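You operate a simulated robot arm through the tools that you are given. There is no shell and no other tool. Be economical: measure what you need, move in short steps, check, and stop when the job is done.

The job below is to be done with a simulated robot arm. You get a single attempt, and the scene is never put back.

## Task
Shut the water stand's teal drawer, latch the orange cup on the stand and pour in about 40 ml.
Fine: drawer shut, latch with the water stand lever, then pour into the cup from the small white jug; put the jug back. Set down upright: small white jug.

It is judged by the outcome, as a careful person would: the job done as asked, and still so three seconds after it is handed in. It fails if anything else is knocked over, pushed out of place, dropped, spilled or broken.

## Robot
A 6-joint arm with a two-finger parallel gripper, fixed in place. Base frame: the origin is at the foot of the arm, x ahead of it, y to its left, z up; the work surface is at about z = 840. Lengths are in mm, angles in degrees, forces in N, time in s.
With the tool pointing down near the work surface it reaches from about 460 to 860 mm from the base axis. Its first joint turns from -115.0 to 115.0 degrees. Payload 4.2 kg.
The TCP is the grasp point between the finger pads, 23 mm short of the fingertips. In the tool frame z runs along the fingers and y along their closing line. Largest opening 94 mm; finger width 38, thickness 10; the body of the gripper, 54 by 96 mm, starts 39 mm behind the TCP.
Orientation is told as [roll, pitch, yaw] about the base's x, y, z axes, in that order, counted from this pose: with the fingers straight down and closing along the base's y, the tool's x points along the base's -x, its y along +y and its z along -z.

## Interface
- The arm moves only by the tool step_arm. Its argument "targets" is a list of rows, each an object of numbers (a shift or turn left out is 0, a gripper value left out holds the last): "dx", "dy", "dz": the shift along the tool's x, y, z in mm; "rx", "ry", "rz": the turn, a rotation vector about the tool's x, y, z in degrees; "hand": the gripper command, from -1 (fully open) to 1 (shut), values between in proportion. In form: [{"dx": .., "dy": .., "dz": .., "rx": .., "ry": .., "rz": .., "hand": ..}, ...]. A call has 1 to 12 rows; each row is the pose to reach, as a shift and turn from the pose commanded when the call began, along the tool's axes at that moment. Rows are played at 5 a second. More than 50 mm and 8.6 degrees between two rows, or a gripper value outside its range, and nothing of the call is played. A pose out of reach is approached as far as the arm can. The call stops where the force on the tool passes 40 N (or 10 N more than at its start, if that is more) or the arm is blocked; 0.2 s more then pass. The fingers move at their own pace (about 108 mm/s each) and stop on an object; they squeeze with about 21 N. The grip force told is the motor's: it shows also when the fingers shut on nothing. Time passes only in rows, and 0.2 s behind the last, so rows that repeat a pose let the fingers close. The reply holds the time, the measured pose of the TCP, the force on the tool along the base axes, the opening and the grip force, in the units named above and with some noise, with the torque about the TCP (base axes, N m) and any sound that the robot's microphone picked up.
- Cameras (640 x 400 px; columns grow to the right, rows downward): "scene" is fixed at [219.7, -501.4, 1418.9]; the picture's right is [0.72, -0.69, 0.00], its down [-0.32, -0.33, -0.89] and it looks along [0.62, 0.64, -0.46] (base axes); focal length 351 px, centre (320, 200). "wrist" rides on the gripper at [86, 16, -74] in the tool frame; the picture's right is [-0.18, 0.98, 0.00], its down [-0.58, -0.11, -0.81] and it looks along [-0.79, -0.15, 0.59] (tool axes); focal length 243 px, centre (320, 200).
- grab_frame(camera): a new picture of that camera. It takes no simulated time.
- move_column(by): slides the trunk up (or, below 0, down) by that many mm; the arm rides with it, the base frame stays. It gives what a move gives, with no picture.
- measure_at(camera, pixels): there is no depth. For up to 12 entries [column, row, z] of the newest picture of that camera ("zoom" is the newest enlarged one), the place [x, y] in the base frame at which the ray of that pixel passes the height z, good to about 2 mm. It takes no simulated time.
- close_up(camera, box): a new picture of the part [left, top, right, bottom] of that camera's present view, enlarged. It takes no simulated time.
- sign_off(): hands the job in; it is judged then, once.

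Work in short steps. Measure before you move; look again where a grasp or a placing could have gone wrong, and mend it. You have 80 turns and 34 pictures in all, those below and enlarged ones among them. Open the gripper and draw the arm clear of the work before you hand the job in, unless the task says otherwise; then end with one line.

The tools are called as name(argument=value, ...) on one line, values as JSON. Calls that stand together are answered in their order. step_arm: Moves the arm, as the interface text tells. Its arguments: {"type":"object","properties":{"targets":{"type":"array","items":{"type":"object","properties":{"dx":{"type":"number"},"dy":{"type":"number"},"dz":{"type":"number"},"rx":{"type":"number"},"ry":{"type":"number"},"rz":{"type":"number"},"hand":{"type":"number"}}}}},"required":["targets"]} The other tools are called the same way: move_column (by) slides the trunk up or down; grab_frame (camera) takes a picture; measure_at (camera, pixels) gives the place at which the rays of pixels pass given heights; close_up (camera, box) takes an enlarged picture of a part of a camera's view; sign_off () hands the job in.

At the start:

```text
clock: 0.0
ee_pos: [600.4, -56.8, 1251.0]
tcp_rot: [0.0, 0.0, 0.0]
force: [0.1, -0.3, -0.7]
moment: [-0.01, 0.02, -0.01]
opening: 93.9
grip_force: 0.0
trunk travel left (down, up): [-775.0, 215.0]
```

scene: 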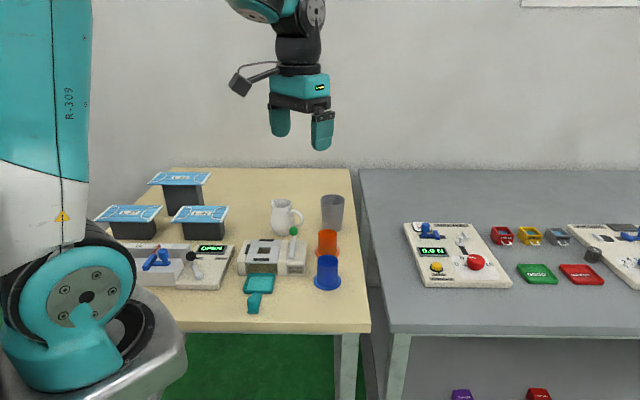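
wrist: 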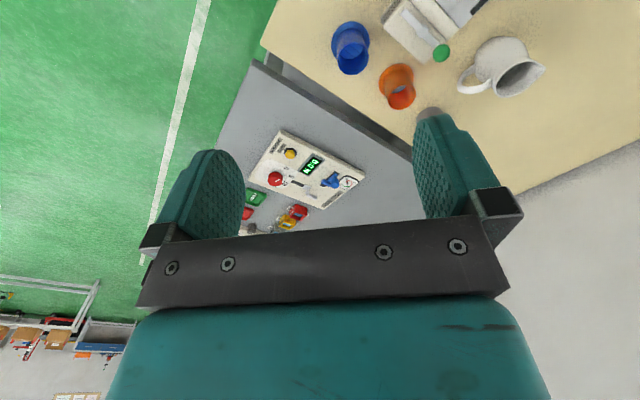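

The scene shows the water stand near (270,260) with a teal drawer at (258,285), the orange cup (328,243), the jug (285,217). I take an enlarged picture of this part.

close_up(camera="scene", box=[220, 180, 380, 320])

close_up(camera="wrist", box=[300, 0, 560, 160])

```text
2.86 times, centred on (300, 250) of scene
```

zoom: 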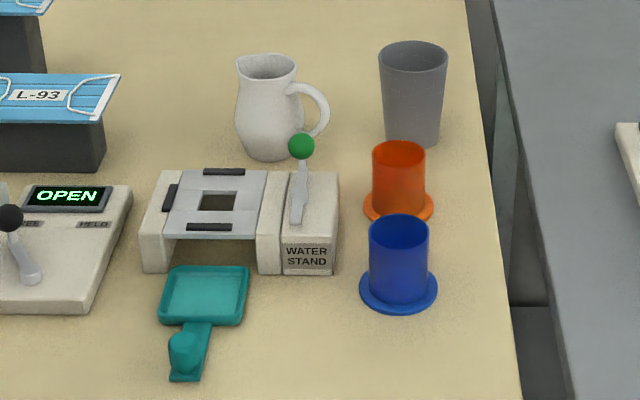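

```text
2.46 times, centred on (430, 80) of wrist
```

zoom: 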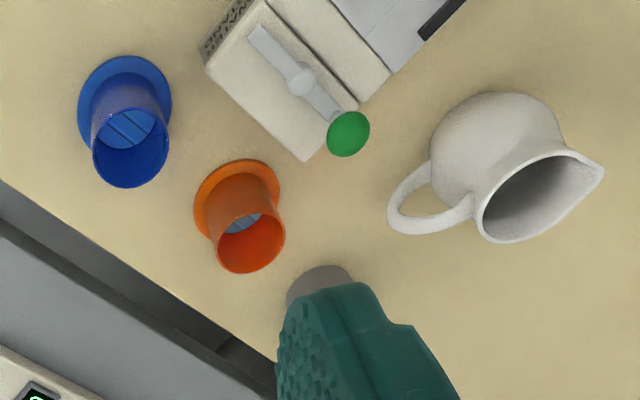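

I measure the main points in the scene picture (heights guessed).

measure_at(camera="scene", pixels=[[252.8, 302.5, 860], [243.3, 292.7, 855], [272, 293.8, 855], [275.5, 273.8, 855], [248.2, 273.8, 855], [327.7, 253.5, 843], [328, 236, 900], [281.8, 233, 840], [281.5, 203.1, 960], [291.6, 258, 900], [293.4, 231.1, 940], [264, 250.5, 900]])

close_up(camera="scene", box=[232, 225, 312, 275])

```text
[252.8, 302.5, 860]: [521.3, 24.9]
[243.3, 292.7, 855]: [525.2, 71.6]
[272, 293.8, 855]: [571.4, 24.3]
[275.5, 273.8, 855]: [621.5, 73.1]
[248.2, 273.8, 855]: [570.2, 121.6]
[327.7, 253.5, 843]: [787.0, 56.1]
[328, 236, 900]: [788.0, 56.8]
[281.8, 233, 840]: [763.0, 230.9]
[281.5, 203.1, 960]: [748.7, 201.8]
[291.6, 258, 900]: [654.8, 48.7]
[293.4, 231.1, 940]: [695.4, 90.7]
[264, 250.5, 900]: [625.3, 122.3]
```

```text
8.00 times, centred on (272, 250) of scene
```

zoom: 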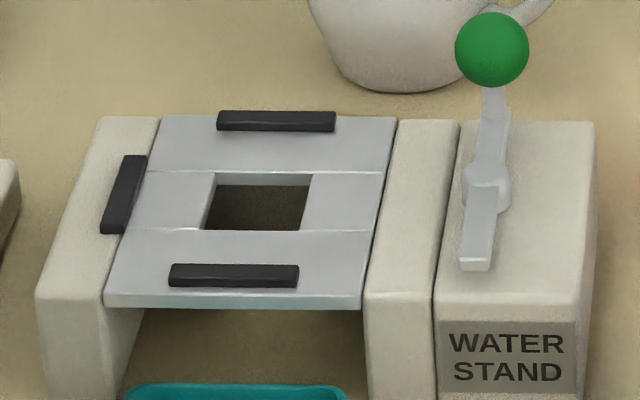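

The stand sits at about 45° with the drawer pulling out to (521,25). I turn the tool 45° and come lower to look at the lever and drawer with the wrist camera.

step_arm(targets=[{"dx": 19, "dy": 5.5, "dz": 39, "rz": -7.5}, {"dx": 38, "dy": 11, "dz": 78, "rz": -15}, {"dx": 57, "dy": 16.5, "dz": 117, "rz": -22.5}, {"dx": 76, "dy": 22, "dz": 156, "rz": -30}, {"dx": 95, "dy": 27.5, "dz": 195, "rz": -37.5}, {"dx": 114, "dy": 33, "dz": 235, "rz": -45}, {"dx": 114, "dy": 33, "dz": 235, "rz": -45}])

grab_frame(camera="wrist")

```text
clock: 1.6
ee_pos: [489.7, -21.8, 1016.7]
tcp_rot: [0.0, 0.1, 45.2]
force: [0.1, -0.2, 0.0]
moment: [-0.02, 0.0, -0.02]
opening: 93.8
grip_force: 0.2
trunk travel left (down, up): [-775.0, 215.0]
```

```text
28 pictures are left
```

wrist: 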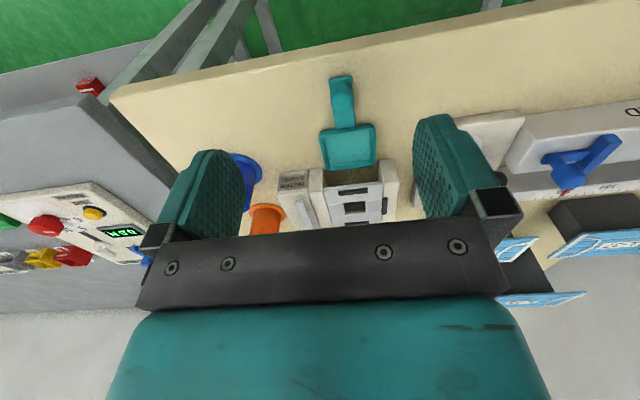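

The wrist view is inverted but shows the stand between rows 80 and 240; I enlarge it.

close_up(camera="wrist", box=[230, 70, 430, 240])

```text
2.35 times, centred on (330, 155) of wrist
```

zoom: 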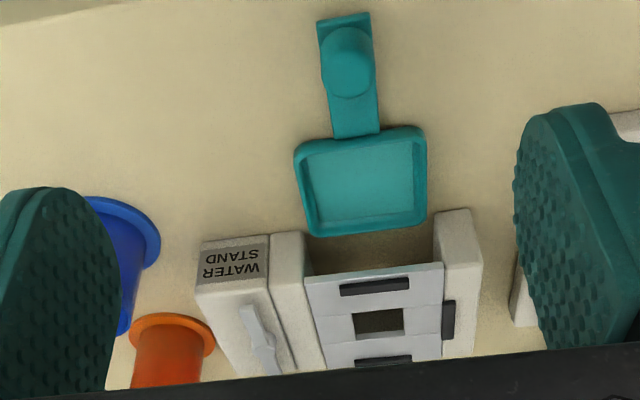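

I measure the drawer knob and tray from this zoom at a few heights to fix height by comparing with the scene camera.

measure_at(camera="zoom", pixels=[[348, 80, 860], [348, 80, 875], [347, 45, 845], [317, 25, 843], [371, 14, 843], [297, 147, 855], [424, 130, 855], [427, 218, 855], [312, 235, 855]])

measure_at(camera="scene", pixels=[[252.8, 299, 860], [252.8, 299, 875], [247.5, 313, 843], [258, 313, 843], [253, 309, 845]])

```text
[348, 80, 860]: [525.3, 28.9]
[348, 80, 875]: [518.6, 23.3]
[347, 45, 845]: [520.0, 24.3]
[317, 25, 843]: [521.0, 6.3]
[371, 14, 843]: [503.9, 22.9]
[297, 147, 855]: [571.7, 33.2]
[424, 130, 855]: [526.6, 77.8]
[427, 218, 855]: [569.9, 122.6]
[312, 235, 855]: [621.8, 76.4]
```

```text
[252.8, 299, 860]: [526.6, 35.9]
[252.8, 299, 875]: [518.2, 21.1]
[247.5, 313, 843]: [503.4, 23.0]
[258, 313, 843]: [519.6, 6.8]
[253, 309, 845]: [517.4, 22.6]
```

Drawer handle fits both views: knob centre ≈(520,24), top z≈873, slide direction 45°. I close the fingers and go down behind it at about (489,-7,876).

step_arm(targets=[{"dx": -4, "dy": 4, "dz": 35, "hand": 1}, {"dx": -8, "dy": 8, "dz": 70, "hand": 1}, {"dx": -9, "dy": 11, "dz": 105, "hand": 1}, {"dx": -9, "dy": 11, "dz": 140, "hand": 1}, {"dx": -9, "dy": 11, "dz": 140, "hand": 1}])

```text
clock: 2.8
ee_pos: [486.9, -10.7, 877.6]
tcp_rot: [0.0, 0.0, 45.0]
force: [1.2, -0.2, -0.1]
moment: [0.02, 0.0, 0.03]
opening: 0.0
grip_force: 21.2
trunk travel left (down, up): [-775.0, 215.0]
```

Aligned with the slide axis. I push along it (-dx) in small steps.

step_arm(targets=[{"dx": -10, "dy": 1}, {"dx": -20, "dy": 1}, {"dx": -28, "dy": 1}, {"dx": -36, "dy": 1}, {"dx": -44, "dy": 1}, {"dx": -52, "dy": 1}, {"dx": -60, "dy": 1}, {"dx": -60, "dy": 1}])

close_up(camera="scene", box=[220, 220, 320, 320])

```text
clock: 4.6
ee_pos: [526.1, 33.8, 877.9]
tcp_rot: [0.0, 0.0, 45.0]
force: [0.2, 0.1, -0.1]
moment: [0.01, -0.06, 0.02]
opening: 0.1
grip_force: 20.7
trunk travel left (down, up): [-775.0, 215.0]
```

```text
4.00 times, centred on (270, 270) of scene
```

zoom: 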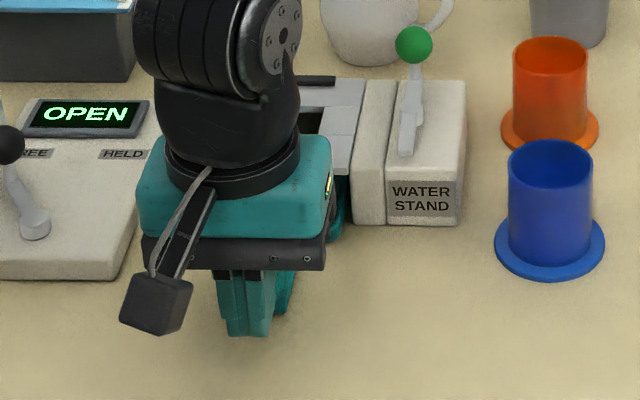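

The drawer slides with nearly no force. I carry on pushing in 5 mm steps until resistance shows.

step_arm(targets=[{"dx": -5}, {"dx": -10}, {"dx": -15}, {"dx": -20}, {"dx": -24}, {"dx": -28}, {"dx": -32}, {"dx": -36}, {"dx": -40}])

```text
clock: 6.6
ee_pos: [553.1, 60.1, 877.0]
tcp_rot: [0.0, 0.2, 45.0]
force: [-7.3, -7.6, 4.0]
moment: [-0.09, 0.13, -0.01]
opening: 0.2
grip_force: 20.8
trunk travel left (down, up): [-775.0, 215.0]
```

About 10 N of resistance at (553,60): probably the stop. I press 3 mm more to make sure it is seated, then back off.

step_arm(targets=[{"dx": -2}, {"dx": -4}, {"dx": -4}])

```text
clock: 7.2
ee_pos: [553.4, 59.3, 877.8]
tcp_rot: [0.1, 0.8, 45.0]
force: [-7.6, -9.2, 21.9]
moment: [0.13, -0.24, -0.09]
opening: 0.0
grip_force: 21.3
trunk travel left (down, up): [-775.0, 215.0]
stopped in row 3: the force on the tool passed its limit at 42 N (the readings are from after the stop); the commanded pose is now the measured one
```

It is a firm stop. I back off and rise for a view, opening the gripper on the way.

step_arm(targets=[{"dx": 15}, {"dx": 40}, {"dx": 60, "dz": -40}, {"dx": 60, "dz": -90, "hand": -1}, {"dx": 60, "dz": -130, "hand": -1}, {"dx": 60, "dz": -130, "hand": -1}])

grab_frame(camera="wrist")

close_up(camera="scene", box=[220, 180, 380, 280])

```text
clock: 8.6
ee_pos: [514.2, 20.6, 1008.2]
tcp_rot: [0.1, 0.7, 45.0]
force: [-0.1, 0.1, -0.5]
moment: [0.02, -0.02, -0.01]
opening: 94.1
grip_force: 0.1
trunk travel left (down, up): [-775.0, 215.0]
```

```text
25 pictures are left
```

wrist: 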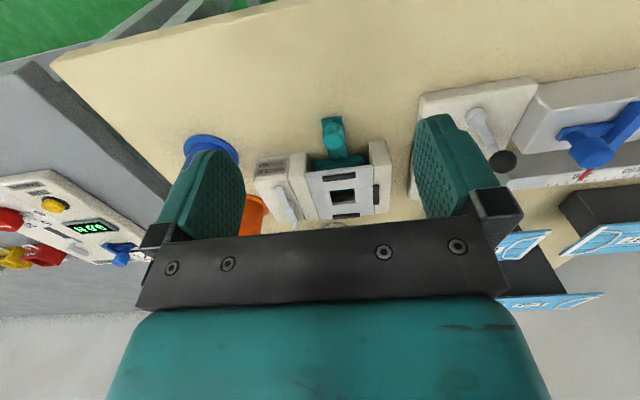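

```text
4.00 times, centred on (300, 230) of scene
```

zoom: 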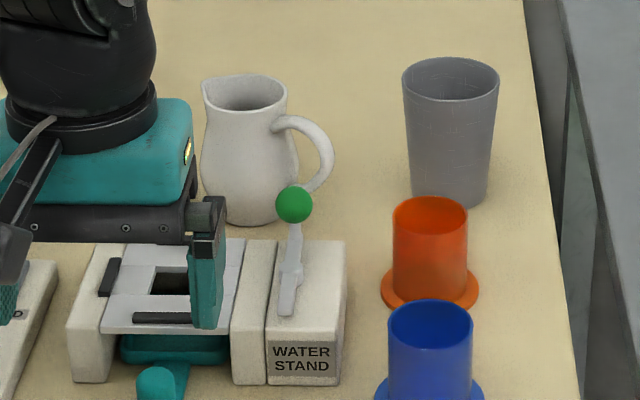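

I zoom on the wrist view to check drawer closure and measure the stand.

close_up(camera="wrist", box=[240, 105, 400, 235])

```text
3.08 times, centred on (320, 170) of wrist
```

zoom: 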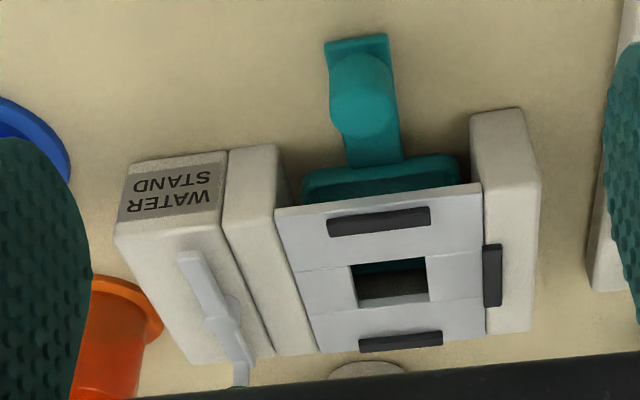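

I measure plate corners in both views for the plate height.

measure_at(camera="zoom", pixels=[[275, 210, 890], [481, 183, 890], [485, 330, 890], [320, 352, 890], [275, 210, 900], [481, 183, 900], [389, 283, 890], [303, 195, 850], [460, 160, 850], [182, 255, 905], [240, 365, 930], [216, 320, 905]])

measure_at(camera="scene", pixels=[[252, 239.4, 890], [281.6, 239.8, 890], [277, 261.9, 890], [245.1, 261.6, 890], [277, 261.9, 900], [245.1, 261.6, 900], [264.5, 250.5, 890], [293.5, 231.1, 950], [293.5, 231.1, 930], [291, 258, 905], [293, 249, 905]])

```text
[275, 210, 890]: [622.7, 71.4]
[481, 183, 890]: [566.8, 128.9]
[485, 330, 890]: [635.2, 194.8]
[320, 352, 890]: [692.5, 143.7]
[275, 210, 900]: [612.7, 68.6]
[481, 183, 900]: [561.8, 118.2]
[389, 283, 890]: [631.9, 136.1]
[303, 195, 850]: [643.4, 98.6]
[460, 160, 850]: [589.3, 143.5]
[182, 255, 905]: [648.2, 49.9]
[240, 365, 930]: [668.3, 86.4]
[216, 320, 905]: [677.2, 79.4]
```

```text
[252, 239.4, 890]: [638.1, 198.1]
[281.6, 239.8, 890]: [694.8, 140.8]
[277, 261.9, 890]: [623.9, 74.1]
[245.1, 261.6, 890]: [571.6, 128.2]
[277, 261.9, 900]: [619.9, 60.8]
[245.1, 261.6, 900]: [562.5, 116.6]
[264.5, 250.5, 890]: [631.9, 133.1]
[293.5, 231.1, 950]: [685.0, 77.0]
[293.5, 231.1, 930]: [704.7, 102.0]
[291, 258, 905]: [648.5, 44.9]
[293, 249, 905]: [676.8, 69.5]
```

Plate top z≈890, hole centre (632,134.5); drawer is well under the plate against its stop. Lever: pivot ≈(676,73), knob ≈(708,107,926). Next I measure the cup, its neighbours and the jug.

measure_at(camera="scene", pixels=[[315.2, 252, 845], [339.8, 252, 845], [327.5, 258.5, 843], [318, 233.8, 905], [336.8, 233.8, 905], [327.5, 234, 905], [327.5, 234, 900], [327.5, 234, 910], [327.7, 281.5, 845], [332, 226, 840], [332.7, 199, 940], [282, 229, 840]])

```text
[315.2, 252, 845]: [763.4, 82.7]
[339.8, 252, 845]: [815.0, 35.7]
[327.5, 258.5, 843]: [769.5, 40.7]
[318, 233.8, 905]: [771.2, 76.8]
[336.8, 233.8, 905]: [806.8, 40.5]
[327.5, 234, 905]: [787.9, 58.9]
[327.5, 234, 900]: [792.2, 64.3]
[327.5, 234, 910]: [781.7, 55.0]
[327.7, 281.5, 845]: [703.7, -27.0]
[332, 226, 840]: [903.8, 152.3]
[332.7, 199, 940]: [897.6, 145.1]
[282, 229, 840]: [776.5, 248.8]
```

Cup: centre ≈(790,60), rim z≈905, body 51 mm, flange 70 mm. I travel over it at z≈1008 with yaw 45 so that the fingers straddle sideways, clear of the blue and grey cups.

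step_arm(targets=[{"dx": -32, "dy": -24, "rx": 0.5, "ry": -0.5, "hand": -1}, {"dx": -64, "dy": -48, "rx": 0.5, "ry": -0.5}, {"dx": -96, "dy": -72, "rx": 0.5, "ry": -0.5}, {"dx": -128, "dy": -96, "rx": 0.5, "ry": -0.5}, {"dx": -160, "dy": -120, "rx": 0.5, "ry": -0.5}, {"dx": -192, "dy": -144, "rx": 0.5, "ry": -0.5}, {"dx": -222.7, "dy": -167.6, "rx": 0.5, "ry": -0.5}, {"dx": -222.7, "dy": -167.6, "rx": 0.5, "ry": -0.5}, {"dx": -222.7, "dy": -167.6, "rx": 0.5, "ry": -0.5}])

grab_frame(camera="wrist")

```text
clock: 10.6
ee_pos: [788.4, 60.1, 1004.3]
tcp_rot: [-0.5, 0.2, 45.0]
force: [0.2, 0.3, -0.3]
moment: [-0.04, 0.0, 0.01]
opening: 94.0
grip_force: 0.1
trunk travel left (down, up): [-775.0, 215.0]
```

```text
22 pictures are left
```

wrist: 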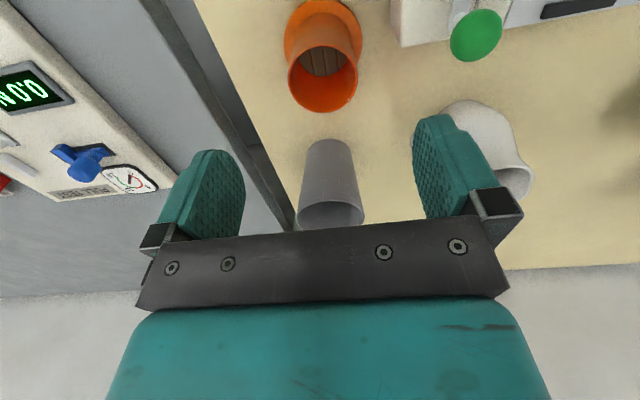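

I verify the cup rim centre from this view at (323,79).

measure_at(camera="wrist", pixels=[[323, 79, 905], [323, 79, 910], [288, 80, 905], [358, 80, 905], [322, 33, 845], [478, 35, 926], [284, 38, 845], [361, 33, 845]])

```text
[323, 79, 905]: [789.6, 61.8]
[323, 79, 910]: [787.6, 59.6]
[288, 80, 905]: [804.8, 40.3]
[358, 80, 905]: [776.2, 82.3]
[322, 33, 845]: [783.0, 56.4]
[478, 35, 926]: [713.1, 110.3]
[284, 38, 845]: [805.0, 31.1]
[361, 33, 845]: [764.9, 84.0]
```

The TCP is over the cup (≈789,60). I go straight down to z≈888.

step_arm(targets=[{"dz": 30}, {"dz": 60}, {"dz": 90}, {"dz": 116}, {"dz": 116}])

```text
clock: 11.8
ee_pos: [789.9, 57.5, 888.4]
tcp_rot: [-0.4, 0.2, 45.0]
force: [0.9, -0.3, 0.0]
moment: [-0.01, -0.05, -0.01]
opening: 94.0
grip_force: 0.1
trunk travel left (down, up): [-775.0, 215.0]
```

I close on the cup and lift it 90 mm.

step_arm(targets=[{"hand": 1}, {"hand": 1}, {"hand": 1}, {"dz": -10, "hand": 1}, {"dz": -40, "hand": 1}, {"dz": -90, "hand": 1}, {"dz": -90, "hand": 1}])

```text
clock: 13.4
ee_pos: [787.6, 60.1, 978.1]
tcp_rot: [-0.3, 0.2, 45.0]
force: [-0.1, -0.5, -0.5]
moment: [-0.01, 0.03, 0.0]
opening: 50.3
grip_force: 20.9
trunk travel left (down, up): [-775.0, 215.0]
```

Cup held (50 mm). I raise and carry it over the plate hole (632,134.5), above the lever knob.

step_arm(targets=[{"dz": -40}, {"dx": 12, "dy": 36, "dz": -40}, {"dx": 26, "dy": 74, "dz": -40}, {"dx": 40, "dy": 114, "dz": -40}, {"dx": 50, "dy": 142, "dz": -40}, {"dx": 57.3, "dy": 162.6, "dz": -40}, {"dx": 57.3, "dy": 162.6, "dz": -40}, {"dx": 57.3, "dy": 162.6, "dz": -40}])

close_up(camera="scene", box=[210, 170, 330, 280])

grab_frame(camera="wrist")

```text
clock: 15.2
ee_pos: [634.4, 132.2, 1018.3]
tcp_rot: [-0.5, 0.2, 45.0]
force: [-0.2, -1.2, -0.3]
moment: [0.02, 0.01, 0.03]
opening: 50.4
grip_force: 21.1
trunk travel left (down, up): [-775.0, 215.0]
```

```text
3.64 times, centred on (270, 225) of scene
```

zoom: 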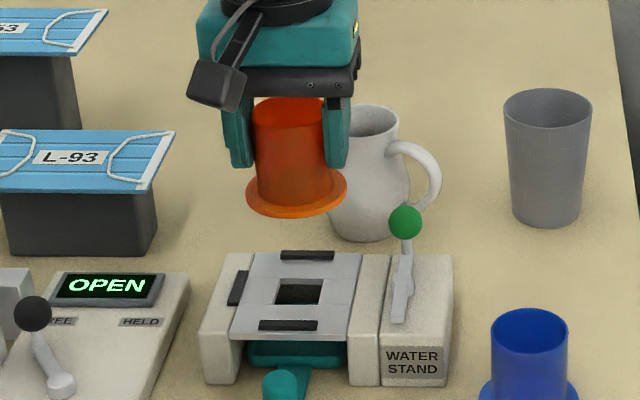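

```text
20 pictures are left
```

wrist: 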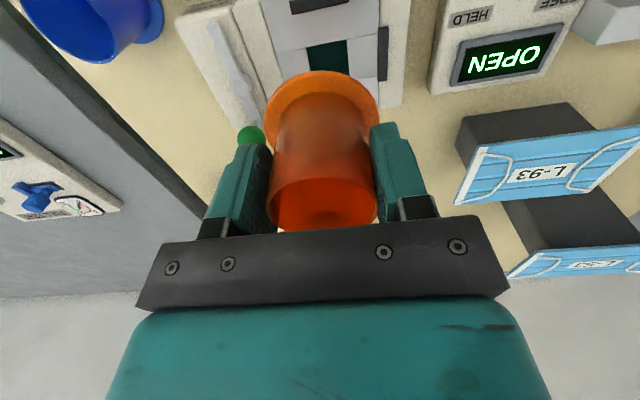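

I measure the flange centre in the held cup and the fences to line up the drop.

measure_at(camera="scene", pixels=[[263.4, 223, 970], [250, 222.5, 972], [277.3, 222.3, 972], [263.4, 229.8, 970], [266.7, 241, 897], [260.9, 258, 897], [248.7, 249.2, 897], [264.2, 250.8, 890], [245.1, 261.6, 889]])

```text
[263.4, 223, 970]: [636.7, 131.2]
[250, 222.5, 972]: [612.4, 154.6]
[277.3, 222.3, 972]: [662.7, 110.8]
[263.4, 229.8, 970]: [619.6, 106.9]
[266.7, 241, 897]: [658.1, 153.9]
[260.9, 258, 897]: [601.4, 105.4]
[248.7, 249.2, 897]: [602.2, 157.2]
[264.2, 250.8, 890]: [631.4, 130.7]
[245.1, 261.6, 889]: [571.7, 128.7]
```

The flange must shift about 3 mm back toward the front and 3.5 mm toward the left fence. I apply this and lower to just above the plate.

step_arm(targets=[{"dx": 3, "dy": 3.5, "dz": 0}, {"dx": 3, "dy": 3.5, "dz": 30}, {"dx": 3, "dy": 3.5, "dz": 55}, {"dx": 3, "dy": 3.5, "dz": 68}, {"dx": 3, "dy": 3.5, "dz": 68}, {"dx": 3, "dy": 3.5, "dz": 68}])

close_up(camera="scene", box=[222, 215, 312, 275])

close_up(camera="wrist", box=[220, 0, 420, 125])

```text
clock: 16.6
ee_pos: [629.6, 133.1, 947.9]
tcp_rot: [-0.5, 0.3, 45.0]
force: [-0.1, -0.7, 0.4]
moment: [-0.01, -0.01, 0.0]
opening: 50.1
grip_force: 20.8
trunk travel left (down, up): [-775.0, 215.0]
```

```text
6.67 times, centred on (267, 245) of scene
```

zoom: 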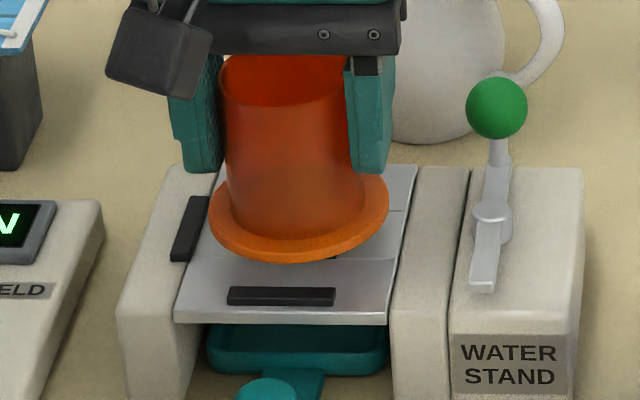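

```text
3.20 times, centred on (320, 62) of wrist
```

zoom: 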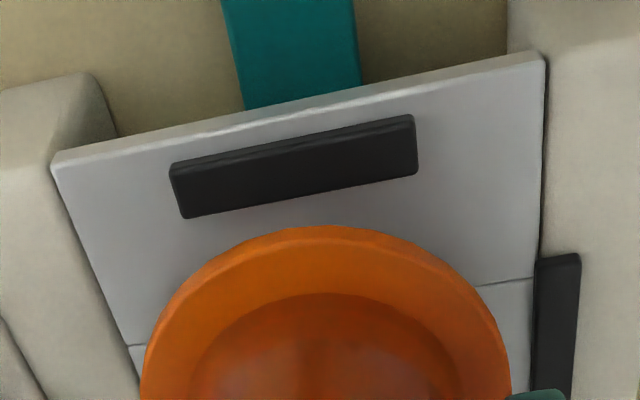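

I measure flange edge versus fence edges in the wrist zoom.

measure_at(camera="zoom", pixels=[[187, 217, 896], [415, 173, 896], [187, 217, 890], [415, 173, 890], [330, 228, 902], [250, 243, 902], [508, 390, 902], [145, 370, 902], [537, 300, 893], [60, 165, 890], [540, 55, 890]])

```text
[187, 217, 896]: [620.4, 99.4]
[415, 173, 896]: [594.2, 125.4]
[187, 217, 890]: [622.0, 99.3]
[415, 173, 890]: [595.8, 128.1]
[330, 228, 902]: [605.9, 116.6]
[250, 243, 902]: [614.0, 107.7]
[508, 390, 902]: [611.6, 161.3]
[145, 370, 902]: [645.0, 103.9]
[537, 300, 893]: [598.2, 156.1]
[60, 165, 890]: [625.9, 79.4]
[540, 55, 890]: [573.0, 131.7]
```

I cross-check the front gap in the scene camera too.

measure_at(camera="scene", pixels=[[262.5, 254.4, 900], [261.5, 258, 896], [261.5, 258, 891], [264.5, 241.2, 891], [264.5, 241.2, 896], [250.3, 246.5, 902], [277.4, 246.2, 902]])

```text
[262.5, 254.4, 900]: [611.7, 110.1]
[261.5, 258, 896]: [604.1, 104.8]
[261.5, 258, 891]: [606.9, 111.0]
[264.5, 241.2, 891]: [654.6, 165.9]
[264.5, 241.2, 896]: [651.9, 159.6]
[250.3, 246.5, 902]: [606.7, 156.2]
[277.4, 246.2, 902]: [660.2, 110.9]
```

The cup is centred between the fences within tolerance. I lower in 2 mm steps until contact.

step_arm(targets=[{"dz": 3}, {"dz": 5}, {"dz": 7}, {"dz": 8.5}, {"dz": 8.5}])

```text
clock: 17.8
ee_pos: [629.6, 133.0, 941.0]
tcp_rot: [-0.4, 0.2, 45.0]
force: [0.2, 0.1, -0.2]
moment: [0.01, -0.01, 0.0]
opening: 50.2
grip_force: 20.8
trunk travel left (down, up): [-775.0, 215.0]
```

step_arm(targets=[{"dz": 1}, {"dz": 2}, {"dz": 3}, {"dz": 4}, {"dz": 4}])

close_up(camera="wrist", box=[220, 0, 420, 125])

```text
clock: 19.0
ee_pos: [630.0, 134.3, 938.6]
tcp_rot: [-0.4, 0.0, 45.0]
force: [-0.7, 2.9, 13.7]
moment: [-0.19, 0.35, -0.06]
opening: 50.3
grip_force: 20.8
trunk travel left (down, up): [-775.0, 215.0]
```

```text
3.20 times, centred on (320, 62) of wrist
```

zoom: 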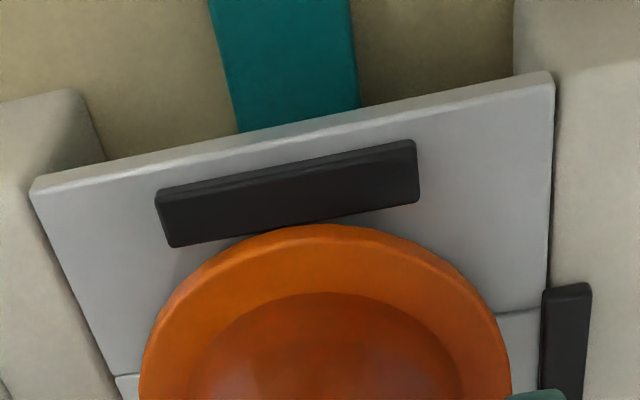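

There is contact at z 938.6 but the moment says it bears toward the front edge, maybe touching the front fence. I lift 3 mm, shift 2 mm backward (-dx) and lower again.

step_arm(targets=[{"dz": -3}, {"dz": -4, "dx": -2}, {"dz": -2, "dx": -2}, {"dz": 0, "dx": -2}, {"dz": 0, "dx": -2}])

```text
clock: 20.2
ee_pos: [631.4, 136.0, 935.9]
tcp_rot: [-0.4, 0.2, 44.9]
force: [-0.4, -0.1, 0.1]
moment: [-0.04, -0.01, 0.02]
opening: 50.5
grip_force: 20.4
trunk travel left (down, up): [-775.0, 215.0]
```

Now it is lower (935.9) with no contact, so it had indeed been on the fence. I keep lowering.

step_arm(targets=[{"dz": 1}, {"dz": 2}, {"dz": 3}, {"dz": 3}])

```text
clock: 21.2
ee_pos: [631.8, 135.4, 933.1]
tcp_rot: [-0.4, 0.0, 44.9]
force: [-1.5, -4.6, 15.7]
moment: [0.35, 0.0, 0.02]
opening: 50.6
grip_force: 20.7
trunk travel left (down, up): [-775.0, 215.0]
```

Contact again, at the back-left. I look before releasing.

close_up(camera="scene", box=[232, 215, 302, 275])

```text
6.67 times, centred on (267, 245) of scene
```

zoom: 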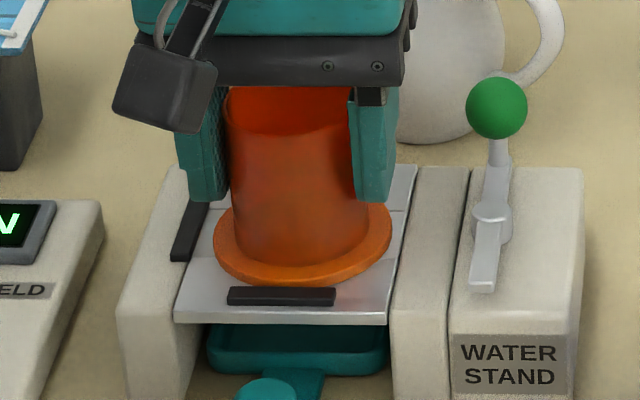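

The flange sits on the plate just behind the front fence and looks level. I release to 70 mm and rise.

step_arm(targets=[{"dz": -2}, {"dz": -2, "hand": -0.5}, {"dz": -2, "hand": -0.5}, {"dz": -2, "hand": -0.5}, {"dz": -30}, {"dz": -70}, {"dz": -100}, {"dz": -100}])

close_up(camera="wrist", box=[200, 0, 480, 175])

close_up(camera="scene", box=[232, 205, 322, 275])

```text
clock: 23.0
ee_pos: [631.6, 137.9, 1033.9]
tcp_rot: [-0.5, 0.2, 44.9]
force: [-0.1, -0.3, 0.5]
moment: [0.01, 0.0, 0.0]
opening: 70.8
grip_force: 0.0
trunk travel left (down, up): [-775.0, 215.0]
```

```text
2.29 times, centred on (340, 88) of wrist
```

zoom: 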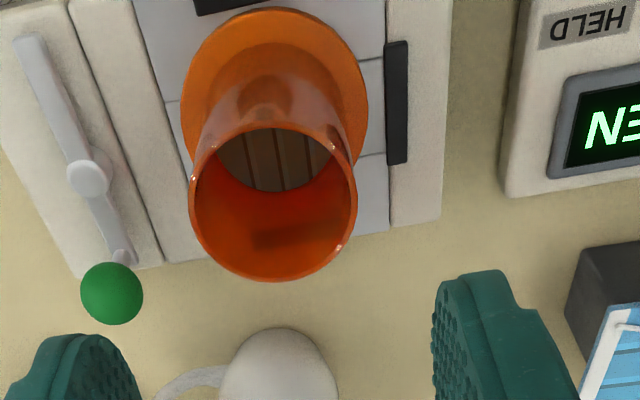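

```text
5.71 times, centred on (277, 240) of scene
```

zoom: 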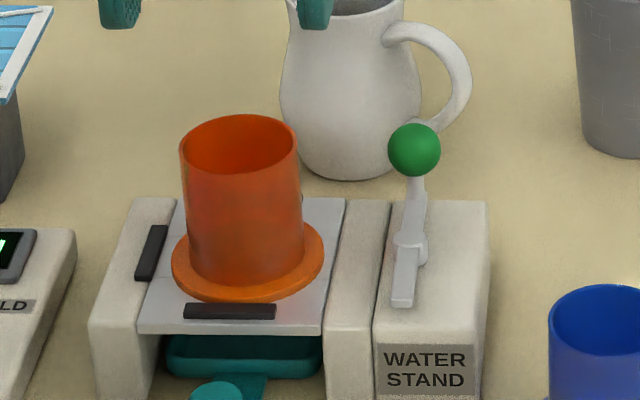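

I check for cup tilt by measuring rim centre and flange edges in the scene zoom.

measure_at(camera="zoom", pixels=[[240, 147, 955], [182, 150, 955], [297, 143, 955], [240, 114, 955], [238, 174, 955], [172, 267, 894], [324, 247, 894], [250, 303, 890], [183, 308, 894], [276, 306, 894], [168, 225, 894]])

```text
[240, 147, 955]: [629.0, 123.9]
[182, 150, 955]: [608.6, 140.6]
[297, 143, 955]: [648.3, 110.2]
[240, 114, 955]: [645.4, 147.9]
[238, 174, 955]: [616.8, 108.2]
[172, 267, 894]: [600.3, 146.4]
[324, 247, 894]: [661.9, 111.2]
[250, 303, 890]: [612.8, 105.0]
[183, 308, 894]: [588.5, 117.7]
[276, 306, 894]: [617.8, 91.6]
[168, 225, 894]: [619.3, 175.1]
```

I triangulate with the wrist picture as well.

measure_at(camera="wrist", pixels=[[319.5, 90.2, 955], [319.5, 90.2, 950], [282.8, 88, 955], [356.1, 88, 955], [320, 56.4, 955], [319.5, 123, 955], [279.4, 46, 894], [361, 43, 894], [315, 3.5, 894], [374, 40, 894], [302, 78, 926]])

measure_at(camera="scene", pixels=[[263, 230.7, 950], [263, 230.7, 955]])

```text
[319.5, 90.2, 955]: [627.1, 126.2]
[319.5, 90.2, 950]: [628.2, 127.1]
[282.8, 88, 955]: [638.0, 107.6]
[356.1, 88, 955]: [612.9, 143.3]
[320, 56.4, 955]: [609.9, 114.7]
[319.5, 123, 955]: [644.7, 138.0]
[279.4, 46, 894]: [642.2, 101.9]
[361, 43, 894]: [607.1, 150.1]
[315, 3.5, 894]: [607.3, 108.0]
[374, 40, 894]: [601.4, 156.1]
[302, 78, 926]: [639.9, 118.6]
```

```text
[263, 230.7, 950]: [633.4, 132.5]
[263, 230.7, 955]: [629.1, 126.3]
```

Readings are ambiguous about tilt, so I back the tool 80 mm toward the front to see the cup base better with the wrist camera.

step_arm(targets=[{"dx": 40}, {"dx": 80, "dz": 20}, {"dx": 100, "dz": 35}, {"dx": 100, "dz": 35}])

close_up(camera="wrist", box=[220, 70, 420, 235])

```text
clock: 24.0
ee_pos: [559.5, 63.6, 1001.1]
tcp_rot: [-0.5, 0.3, 45.1]
force: [-0.6, 0.3, -0.3]
moment: [0.0, 0.01, 0.05]
opening: 70.6
grip_force: 0.1
trunk travel left (down, up): [-775.0, 215.0]
```

```text
2.42 times, centred on (320, 152) of wrist
```

zoom: 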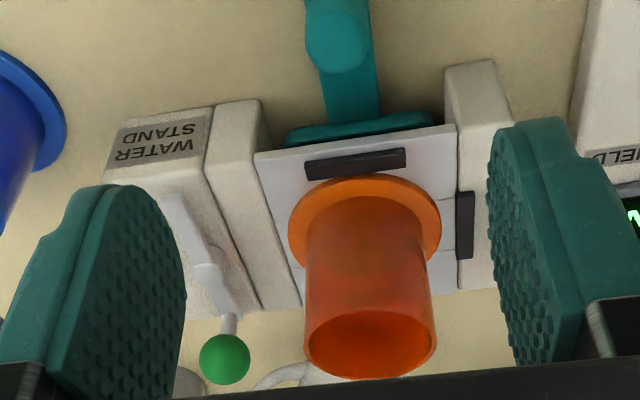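

Measure flange, rim, fence here.

measure_at(camera="zoom", pixels=[[371, 345, 955], [306, 340, 955], [437, 343, 955], [371, 312, 955], [371, 378, 955], [288, 235, 894], [441, 225, 894], [362, 174, 896], [310, 180, 893], [406, 165, 893], [258, 155, 890], [455, 127, 890]])

```text
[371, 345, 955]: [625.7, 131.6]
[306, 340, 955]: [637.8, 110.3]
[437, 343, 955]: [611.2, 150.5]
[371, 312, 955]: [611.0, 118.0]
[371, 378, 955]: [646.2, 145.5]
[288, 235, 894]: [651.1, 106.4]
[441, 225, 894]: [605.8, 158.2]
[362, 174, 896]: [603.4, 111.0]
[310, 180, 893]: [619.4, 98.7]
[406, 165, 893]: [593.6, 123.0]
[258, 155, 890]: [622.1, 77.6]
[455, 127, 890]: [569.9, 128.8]
```

The rim ellipse ratio (60/115 = 0.52) matches a level cup, so it sits flat between the fences. Now I measure lever hub and knob in this view.

measure_at(camera="zoom", pixels=[[208, 280, 905], [208, 280, 910], [225, 358, 926], [225, 358, 930], [228, 328, 915], [172, 198, 905], [115, 170, 900], [205, 175, 900]])

```text
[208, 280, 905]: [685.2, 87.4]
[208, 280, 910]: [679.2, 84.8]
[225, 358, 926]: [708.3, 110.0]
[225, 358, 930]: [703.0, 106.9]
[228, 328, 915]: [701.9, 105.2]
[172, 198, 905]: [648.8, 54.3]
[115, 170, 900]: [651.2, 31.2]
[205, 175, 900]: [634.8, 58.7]
```

Hub ≈(679,78), knob ≈(708,109,926), radius ~43; the stub will swing over the flange when the knob goes clockwise to the right. I close the fingers and move to a point left of the knob, ≈(688,135), then down to z 937.

step_arm(targets=[{"dx": -36, "dy": -10, "hand": 1}, {"dx": -72, "dy": -20}, {"dx": -108, "dy": -30}, {"dx": -141.8, "dy": -40.4}, {"dx": -141.8, "dy": -40.4}, {"dx": -141.8, "dy": -40.4, "dz": 30}, {"dx": -141.8, "dy": -40.4, "dz": 63}, {"dx": -141.8, "dy": -40.4, "dz": 63}])

```text
clock: 25.8
ee_pos: [690.3, 135.1, 934.3]
tcp_rot: [-0.4, 0.2, 45.0]
force: [0.5, 0.5, 0.6]
moment: [0.0, 0.0, 0.0]
opening: 0.0
grip_force: 20.5
trunk travel left (down, up): [-775.0, 215.0]
```

I begin the arc, pushing the knob sideways to the right while turning the tool with it, up to about 40°.

step_arm(targets=[{"dx": 5, "dy": -7}, {"dx": 5, "dy": -12.5}, {"dx": 2.7, "dy": -18.7, "rz": 8}, {"dx": 1.3, "dy": -25.2, "rz": 16}, {"dx": 0.7, "dy": -31.7, "rz": 24}, {"dx": 1, "dy": -38.3, "rz": 32}, {"dx": 2.3, "dy": -44.8, "rz": 40}, {"dx": 2.3, "dy": -44.8, "rz": 40}])

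close_up(camera="scene", box=[232, 205, 322, 275])

```text
clock: 27.6
ee_pos: [718.9, 104.3, 935.9]
tcp_rot: [-0.4, -0.1, 4.8]
force: [-0.3, -0.4, -0.7]
moment: [-0.02, 0.01, -0.01]
opening: 0.0
grip_force: 20.4
trunk travel left (down, up): [-775.0, 215.0]
```

```text
5.71 times, centred on (277, 240) of scene
```

zoom: 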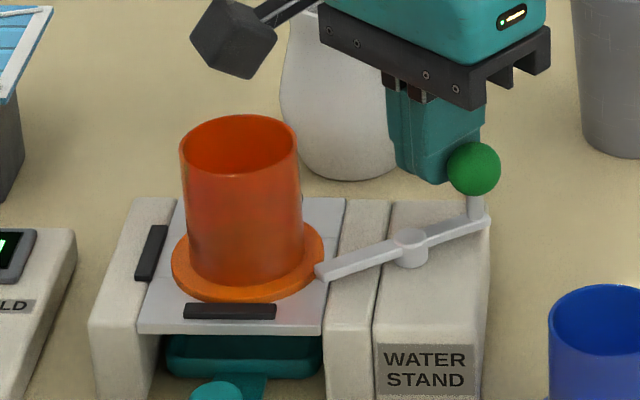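

The lever turns freely and its stub approaches the flange. I continue the arc to about 72°.

step_arm(targets=[{"dx": -1.2, "dy": -3, "rz": 4}, {"dx": -2.4, "dy": -6.1, "rz": 8}, {"dx": -3.1, "dy": -9.3, "rz": 12}, {"dx": -3.8, "dy": -12.6, "rz": 16}, {"dx": -4.1, "dy": -16, "rz": 20}, {"dx": -4.4, "dy": -19.3, "rz": 24}, {"dx": -4.3, "dy": -22.5, "rz": 28}, {"dx": -4.1, "dy": -25.8, "rz": 32}, {"dx": -4.1, "dy": -25.8, "rz": 32}])

close_up(camera="scene", box=[232, 205, 322, 275])

```text
clock: 29.6
ee_pos: [726.4, 82.1, 936.1]
tcp_rot: [0.0, -0.3, -26.7]
force: [5.1, 39.6, -4.7]
moment: [0.63, -0.13, -0.26]
opening: 0.0
grip_force: 20.9
trunk travel left (down, up): [-775.0, 215.0]
```

```text
5.71 times, centred on (277, 240) of scene
```

zoom: 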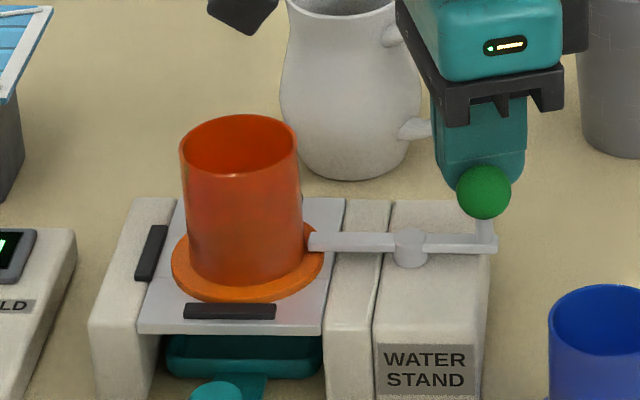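

The lever now lies straight across to the cup, stub over the flange, with 40 N at the end stop: latched, cup unmoved. I back off and rise.

step_arm(targets=[{"dy": 5}, {"dy": 14}, {"dy": 14, "dz": -40}, {"dy": 14, "dz": -80}, {"dy": 14, "dz": -120}, {"dy": 14, "dz": -160}, {"dy": 14, "dz": -160}])

close_up(camera="scene", box=[242, 185, 342, 265])

```text
clock: 31.2
ee_pos: [733.0, 89.8, 1097.2]
tcp_rot: [-0.3, -0.3, -27.0]
force: [-0.4, 1.1, 0.3]
moment: [0.02, 0.01, 0.0]
opening: 0.1
grip_force: 21.4
trunk travel left (down, up): [-775.0, 215.0]
```

```text
5.00 times, centred on (292, 225) of scene
```

zoom: 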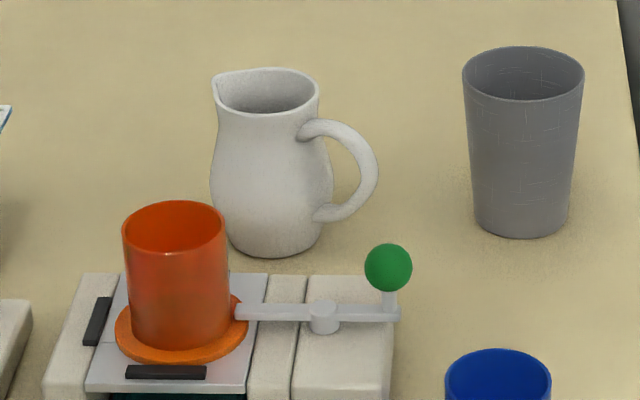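

The lever stays latched. I measure the jug: base centre, rim, spout tip, handle, belly sides.

measure_at(camera="zoom", pixels=[[273, 232, 840], [273, 257, 840], [268, 92, 950], [268, 92, 960], [268, 92, 945], [214, 82, 955], [318, 92, 952], [268, 117, 950], [377, 172, 900], [211, 175, 900], [334, 175, 900], [340, 172, 900]])

```text
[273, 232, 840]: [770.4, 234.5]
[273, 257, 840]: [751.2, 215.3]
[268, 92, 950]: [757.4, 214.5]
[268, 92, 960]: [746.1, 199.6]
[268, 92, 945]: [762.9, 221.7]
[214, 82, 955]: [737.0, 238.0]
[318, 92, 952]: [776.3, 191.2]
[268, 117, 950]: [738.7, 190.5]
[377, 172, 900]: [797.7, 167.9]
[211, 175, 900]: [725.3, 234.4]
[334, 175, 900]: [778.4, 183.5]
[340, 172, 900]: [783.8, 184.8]
```

Jug ≈(766,230), rim z≈943, belly 74 mm at z≈882; spout points away from the handle (azimuth ≈125°). I will grip it from above across the sides with the camera on the handle side (yaw ≈125–135), so I turn the wrist that way, high up, also to test reach.

step_arm(targets=[{"rz": -8.5, "hand": -1}, {"rz": -17}, {"rz": -25.5}, {"rz": -34}, {"rz": -42.5}, {"rz": -51}, {"rz": -59.5}, {"rz": -68}, {"rz": -76.5}, {"rz": -85}, {"rz": -93.5}, {"rz": -102}])

step_arm(targets=[{"rz": -8}, {"rz": -16}, {"rz": -24}, {"rz": -32}, {"rz": -40}, {"rz": -48}, {"rz": -50}, {"rz": -50}])

```text
clock: 33.8
ee_pos: [731.4, 89.8, 1096.8]
tcp_rot: [-0.3, 0.4, 75.1]
force: [1.1, -0.1, 0.2]
moment: [0.03, 0.01, 0.02]
opening: 94.1
grip_force: 0.1
trunk travel left (down, up): [-775.0, 215.0]
```

```text
clock: 35.6
ee_pos: [732.3, 90.7, 1095.1]
tcp_rot: [0.1, 0.3, 124.9]
force: [0.1, 0.2, 0.4]
moment: [0.0, 0.01, 0.03]
opening: 93.9
grip_force: 0.0
trunk travel left (down, up): [-775.0, 215.0]
```

Yaw 125 works. I now test the pouring tilt (rotation about tool y) empty, up high above the pouring place.

step_arm(targets=[{"dx": -20, "dy": 30, "ry": 8}, {"dx": -43, "dy": 61, "ry": 16}, {"dx": -43, "dy": 61, "ry": 24}, {"dx": -43, "dy": 61, "ry": 32}, {"dx": -43, "dy": 61, "ry": 40}, {"dx": -43, "dy": 61, "ry": 48}, {"dx": -43, "dy": 61, "ry": 56}, {"dx": -43, "dy": 61, "ry": 64}, {"dx": -43, "dy": 61, "ry": 72}, {"dx": -43, "dy": 61, "ry": 80}, {"dx": -43, "dy": 61, "ry": 80}])

grab_frame(camera="scene")

```text
clock: 38.0
ee_pos: [652.2, 75.2, 1088.3]
tcp_rot: [0.0, 75.8, 125.4]
force: [-0.6, -0.3, 0.5]
moment: [0.03, 0.0, 0.01]
opening: 94.0
grip_force: 0.2
out of reach, approached as far as the arm can: row 10, 11
trunk travel left (down, up): [-775.0, 215.0]
```

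```text
9 pictures are left
```

scene: 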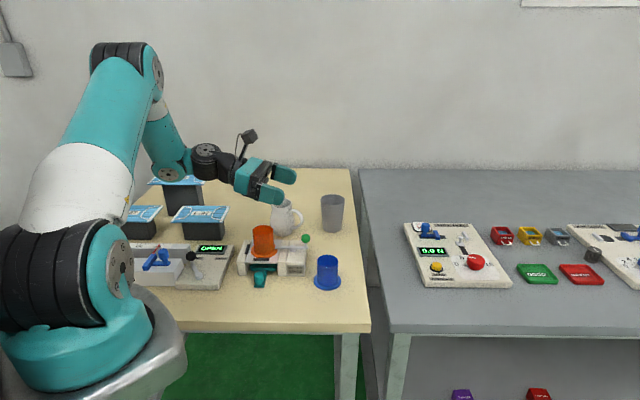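

Tilts to ~72° are reachable here. I check where the mask boxes stand relative to the wrist (heights assumed).

measure_at(camera="scene", pixels=[[180, 213, 840], [180, 179, 940], [180, 179, 980], [203, 238, 840], [203, 214, 900], [133, 238, 840], [203, 214, 880]])

```text
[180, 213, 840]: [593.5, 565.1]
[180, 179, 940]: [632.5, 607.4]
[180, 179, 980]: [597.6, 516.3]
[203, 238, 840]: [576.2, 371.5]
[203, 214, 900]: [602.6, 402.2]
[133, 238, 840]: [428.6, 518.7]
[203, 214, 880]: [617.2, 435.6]
```

The boxes are well below and away. I untilt in place, then hover above the jug to measure it.

step_arm(targets=[{"ry": -8}, {"ry": -16}, {"ry": -24}, {"ry": -32}, {"ry": -40}, {"ry": -48}, {"ry": -56}, {"ry": -64}, {"ry": -72}, {"ry": -75.9}, {"ry": -75.9}])

```text
clock: 40.4
ee_pos: [653.0, 73.7, 1089.4]
tcp_rot: [0.1, -0.4, 125.4]
force: [-0.4, 0.2, 0.2]
moment: [-0.03, 0.02, 0.01]
opening: 93.9
grip_force: 0.1
trunk travel left (down, up): [-775.0, 215.0]
```

step_arm(targets=[{"dx": -15, "dy": -45, "dz": 8}, {"dx": -31, "dy": -91, "dz": 15}, {"dx": -47, "dy": -137, "dz": 23}, {"dx": -62, "dy": -182.6, "dz": 30}, {"dx": -62, "dy": -182.6, "dz": 30}, {"dx": -62, "dy": -182.6, "dz": 30}])

grab_frame(camera="wrist")

```text
clock: 41.8
ee_pos: [763.4, 232.3, 1058.3]
tcp_rot: [0.2, -0.2, 125.5]
force: [0.0, -0.2, -0.2]
moment: [0.03, 0.0, -0.01]
opening: 94.1
grip_force: 0.0
trunk travel left (down, up): [-775.0, 215.0]
```

```text
8 pictures are left
```

wrist: 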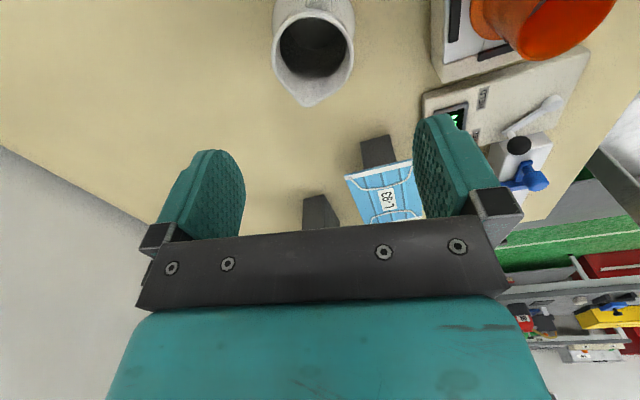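

I measure rim centre (314,47), spout tip (310,106), rim sides and handle top.

measure_at(camera="wrist", pixels=[[314, 47, 943], [310, 106, 946], [274, 50, 943], [354, 45, 943], [316, 8, 930], [313, 75, 943], [314, 20, 943]])

```text
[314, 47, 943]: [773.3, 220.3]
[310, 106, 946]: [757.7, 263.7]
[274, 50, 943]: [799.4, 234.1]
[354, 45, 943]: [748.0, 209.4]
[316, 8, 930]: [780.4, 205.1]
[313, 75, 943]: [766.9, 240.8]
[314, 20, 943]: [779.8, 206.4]
```

Jug axis ≈(770,223.5), spout azimuth ≈111°. I turn to yaw 111, centre and descend with open fingers to z≈915.

step_arm(targets=[{"dx": 6, "rz": 7.5}, {"dx": 11, "rz": 14.5}, {"dx": 11, "rz": 14.5, "dz": 35}, {"dx": 11, "rz": 14.5, "dz": 70}, {"dx": 11, "rz": 14.5, "dz": 100}, {"dx": 11, "rz": 14.5, "dz": 125}, {"dx": 11, "rz": 14.5, "dz": 142}, {"dx": 11, "rz": 14.5, "dz": 142}])

close_up(camera="scene", box=[242, 170, 342, 250])

```text
clock: 43.6
ee_pos: [772.9, 223.4, 915.4]
tcp_rot: [0.1, -0.2, 110.9]
force: [-0.2, 0.7, 0.7]
moment: [-0.01, 0.0, 0.01]
opening: 93.9
grip_force: 0.0
trunk travel left (down, up): [-775.0, 215.0]
```

```text
5.00 times, centred on (292, 210) of scene
```

zoom: 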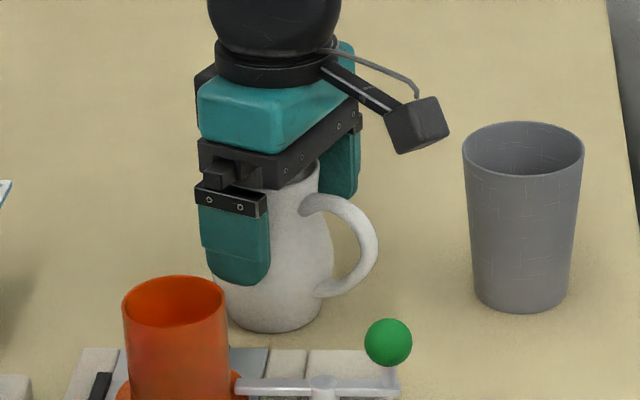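

Fingers straddle the jug with no contact. I lower 4 mm more and close.

step_arm(targets=[{"dz": 4}, {"dz": 4, "hand": 1}, {"dz": 4, "hand": 1}, {"dz": 4, "hand": 1}, {"dz": 4, "hand": 1}])

```text
clock: 44.8
ee_pos: [772.7, 224.0, 911.9]
tcp_rot: [0.0, -0.3, 110.9]
force: [2.0, 0.2, -0.4]
moment: [0.0, -0.02, -0.04]
opening: 70.2
grip_force: 21.1
trunk travel left (down, up): [-775.0, 215.0]
```

Gripped at 70 mm. I lift gently 12 mm and check for slip.

step_arm(targets=[{"dz": -3}, {"dz": -6}, {"dz": -9}, {"dz": -12}, {"dz": -12}, {"dz": -12}])

step_arm(targets=[{"dz": 0}, {"dz": 0}])

```text
clock: 46.2
ee_pos: [772.4, 223.8, 922.9]
tcp_rot: [0.1, -0.2, 111.0]
force: [0.9, -0.3, -3.1]
moment: [-0.02, -0.01, 0.0]
opening: 69.6
grip_force: 21.0
trunk travel left (down, up): [-775.0, 215.0]
```

```text
clock: 46.8
ee_pos: [772.4, 222.6, 924.3]
tcp_rot: [0.1, -0.2, 111.0]
force: [0.1, 0.7, -3.3]
moment: [-0.02, 0.01, -0.04]
opening: 69.8
grip_force: 21.1
trunk travel left (down, up): [-775.0, 215.0]
```

The jug (~330 g) holds without slip. I raise it and carry it to the right of the cup at z≈1045, turning to yaw 125.

step_arm(targets=[{"dz": -25}, {"dz": -55}, {"dz": -90}, {"dz": -115}, {"dz": -121}, {"dx": 12, "dy": 22, "dz": -121, "rz": -2}, {"dx": 26, "dy": 48, "dz": -121, "rz": -4}, {"dx": 40, "dy": 75, "dz": -121, "rz": -7}, {"dx": 54, "dy": 101, "dz": -121, "rz": -9}, {"dx": 67, "dy": 126, "dz": -121, "rz": -12}, {"dx": 78, "dy": 146, "dz": -121, "rz": -14}, {"dx": 83.5, "dy": 156, "dz": -121, "rz": -14}])

step_arm(targets=[{"dz": 0}, {"dz": 0}])

step_arm(targets=[{"dz": 0}])

step_arm(targets=[{"dz": 0}])

step_arm(targets=[{"dz": 0}])

step_arm(targets=[{"dz": 0}])

close_up(camera="scene", box=[222, 165, 332, 265])

```text
clock: 49.4
ee_pos: [658.4, 90.1, 1045.4]
tcp_rot: [0.1, -0.3, 125.0]
force: [0.5, -0.3, -2.9]
moment: [-0.04, -0.01, 0.0]
opening: 69.9
grip_force: 21.0
trunk travel left (down, up): [-775.0, 215.0]
```

```text
clock: 50.0
ee_pos: [656.0, 89.2, 1045.9]
tcp_rot: [0.1, -0.3, 124.8]
force: [0.9, -0.1, -3.5]
moment: [-0.02, -0.02, 0.05]
opening: 69.5
grip_force: 20.5
trunk travel left (down, up): [-775.0, 215.0]
```

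```text
clock: 50.4
ee_pos: [656.2, 90.2, 1045.6]
tcp_rot: [0.1, -0.2, 125.0]
force: [-0.3, -0.1, -3.0]
moment: [-0.04, -0.04, -0.02]
opening: 69.5
grip_force: 20.9
trunk travel left (down, up): [-775.0, 215.0]
```

```text
clock: 50.8
ee_pos: [656.7, 90.7, 1045.6]
tcp_rot: [0.0, -0.2, 124.9]
force: [-0.1, 0.5, -3.6]
moment: [-0.04, 0.0, 0.0]
opening: 69.9
grip_force: 21.0
trunk travel left (down, up): [-775.0, 215.0]
```

```text
clock: 51.2
ee_pos: [655.7, 91.1, 1045.6]
tcp_rot: [0.0, -0.1, 124.9]
force: [0.1, -0.4, -3.1]
moment: [-0.05, -0.01, -0.01]
opening: 69.8
grip_force: 20.8
trunk travel left (down, up): [-775.0, 215.0]
```

```text
clock: 51.6
ee_pos: [657.1, 90.6, 1047.2]
tcp_rot: [0.0, -0.2, 124.8]
force: [-0.3, -0.1, -3.5]
moment: [-0.01, -0.03, 0.0]
opening: 70.0
grip_force: 21.4
trunk travel left (down, up): [-775.0, 215.0]
```

```text
4.00 times, centred on (277, 215) of scene
```

zoom: 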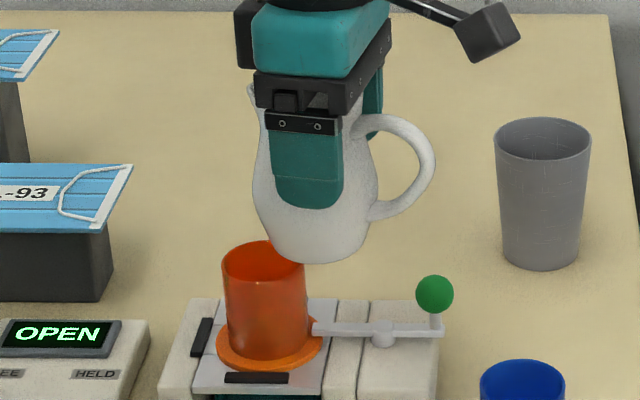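

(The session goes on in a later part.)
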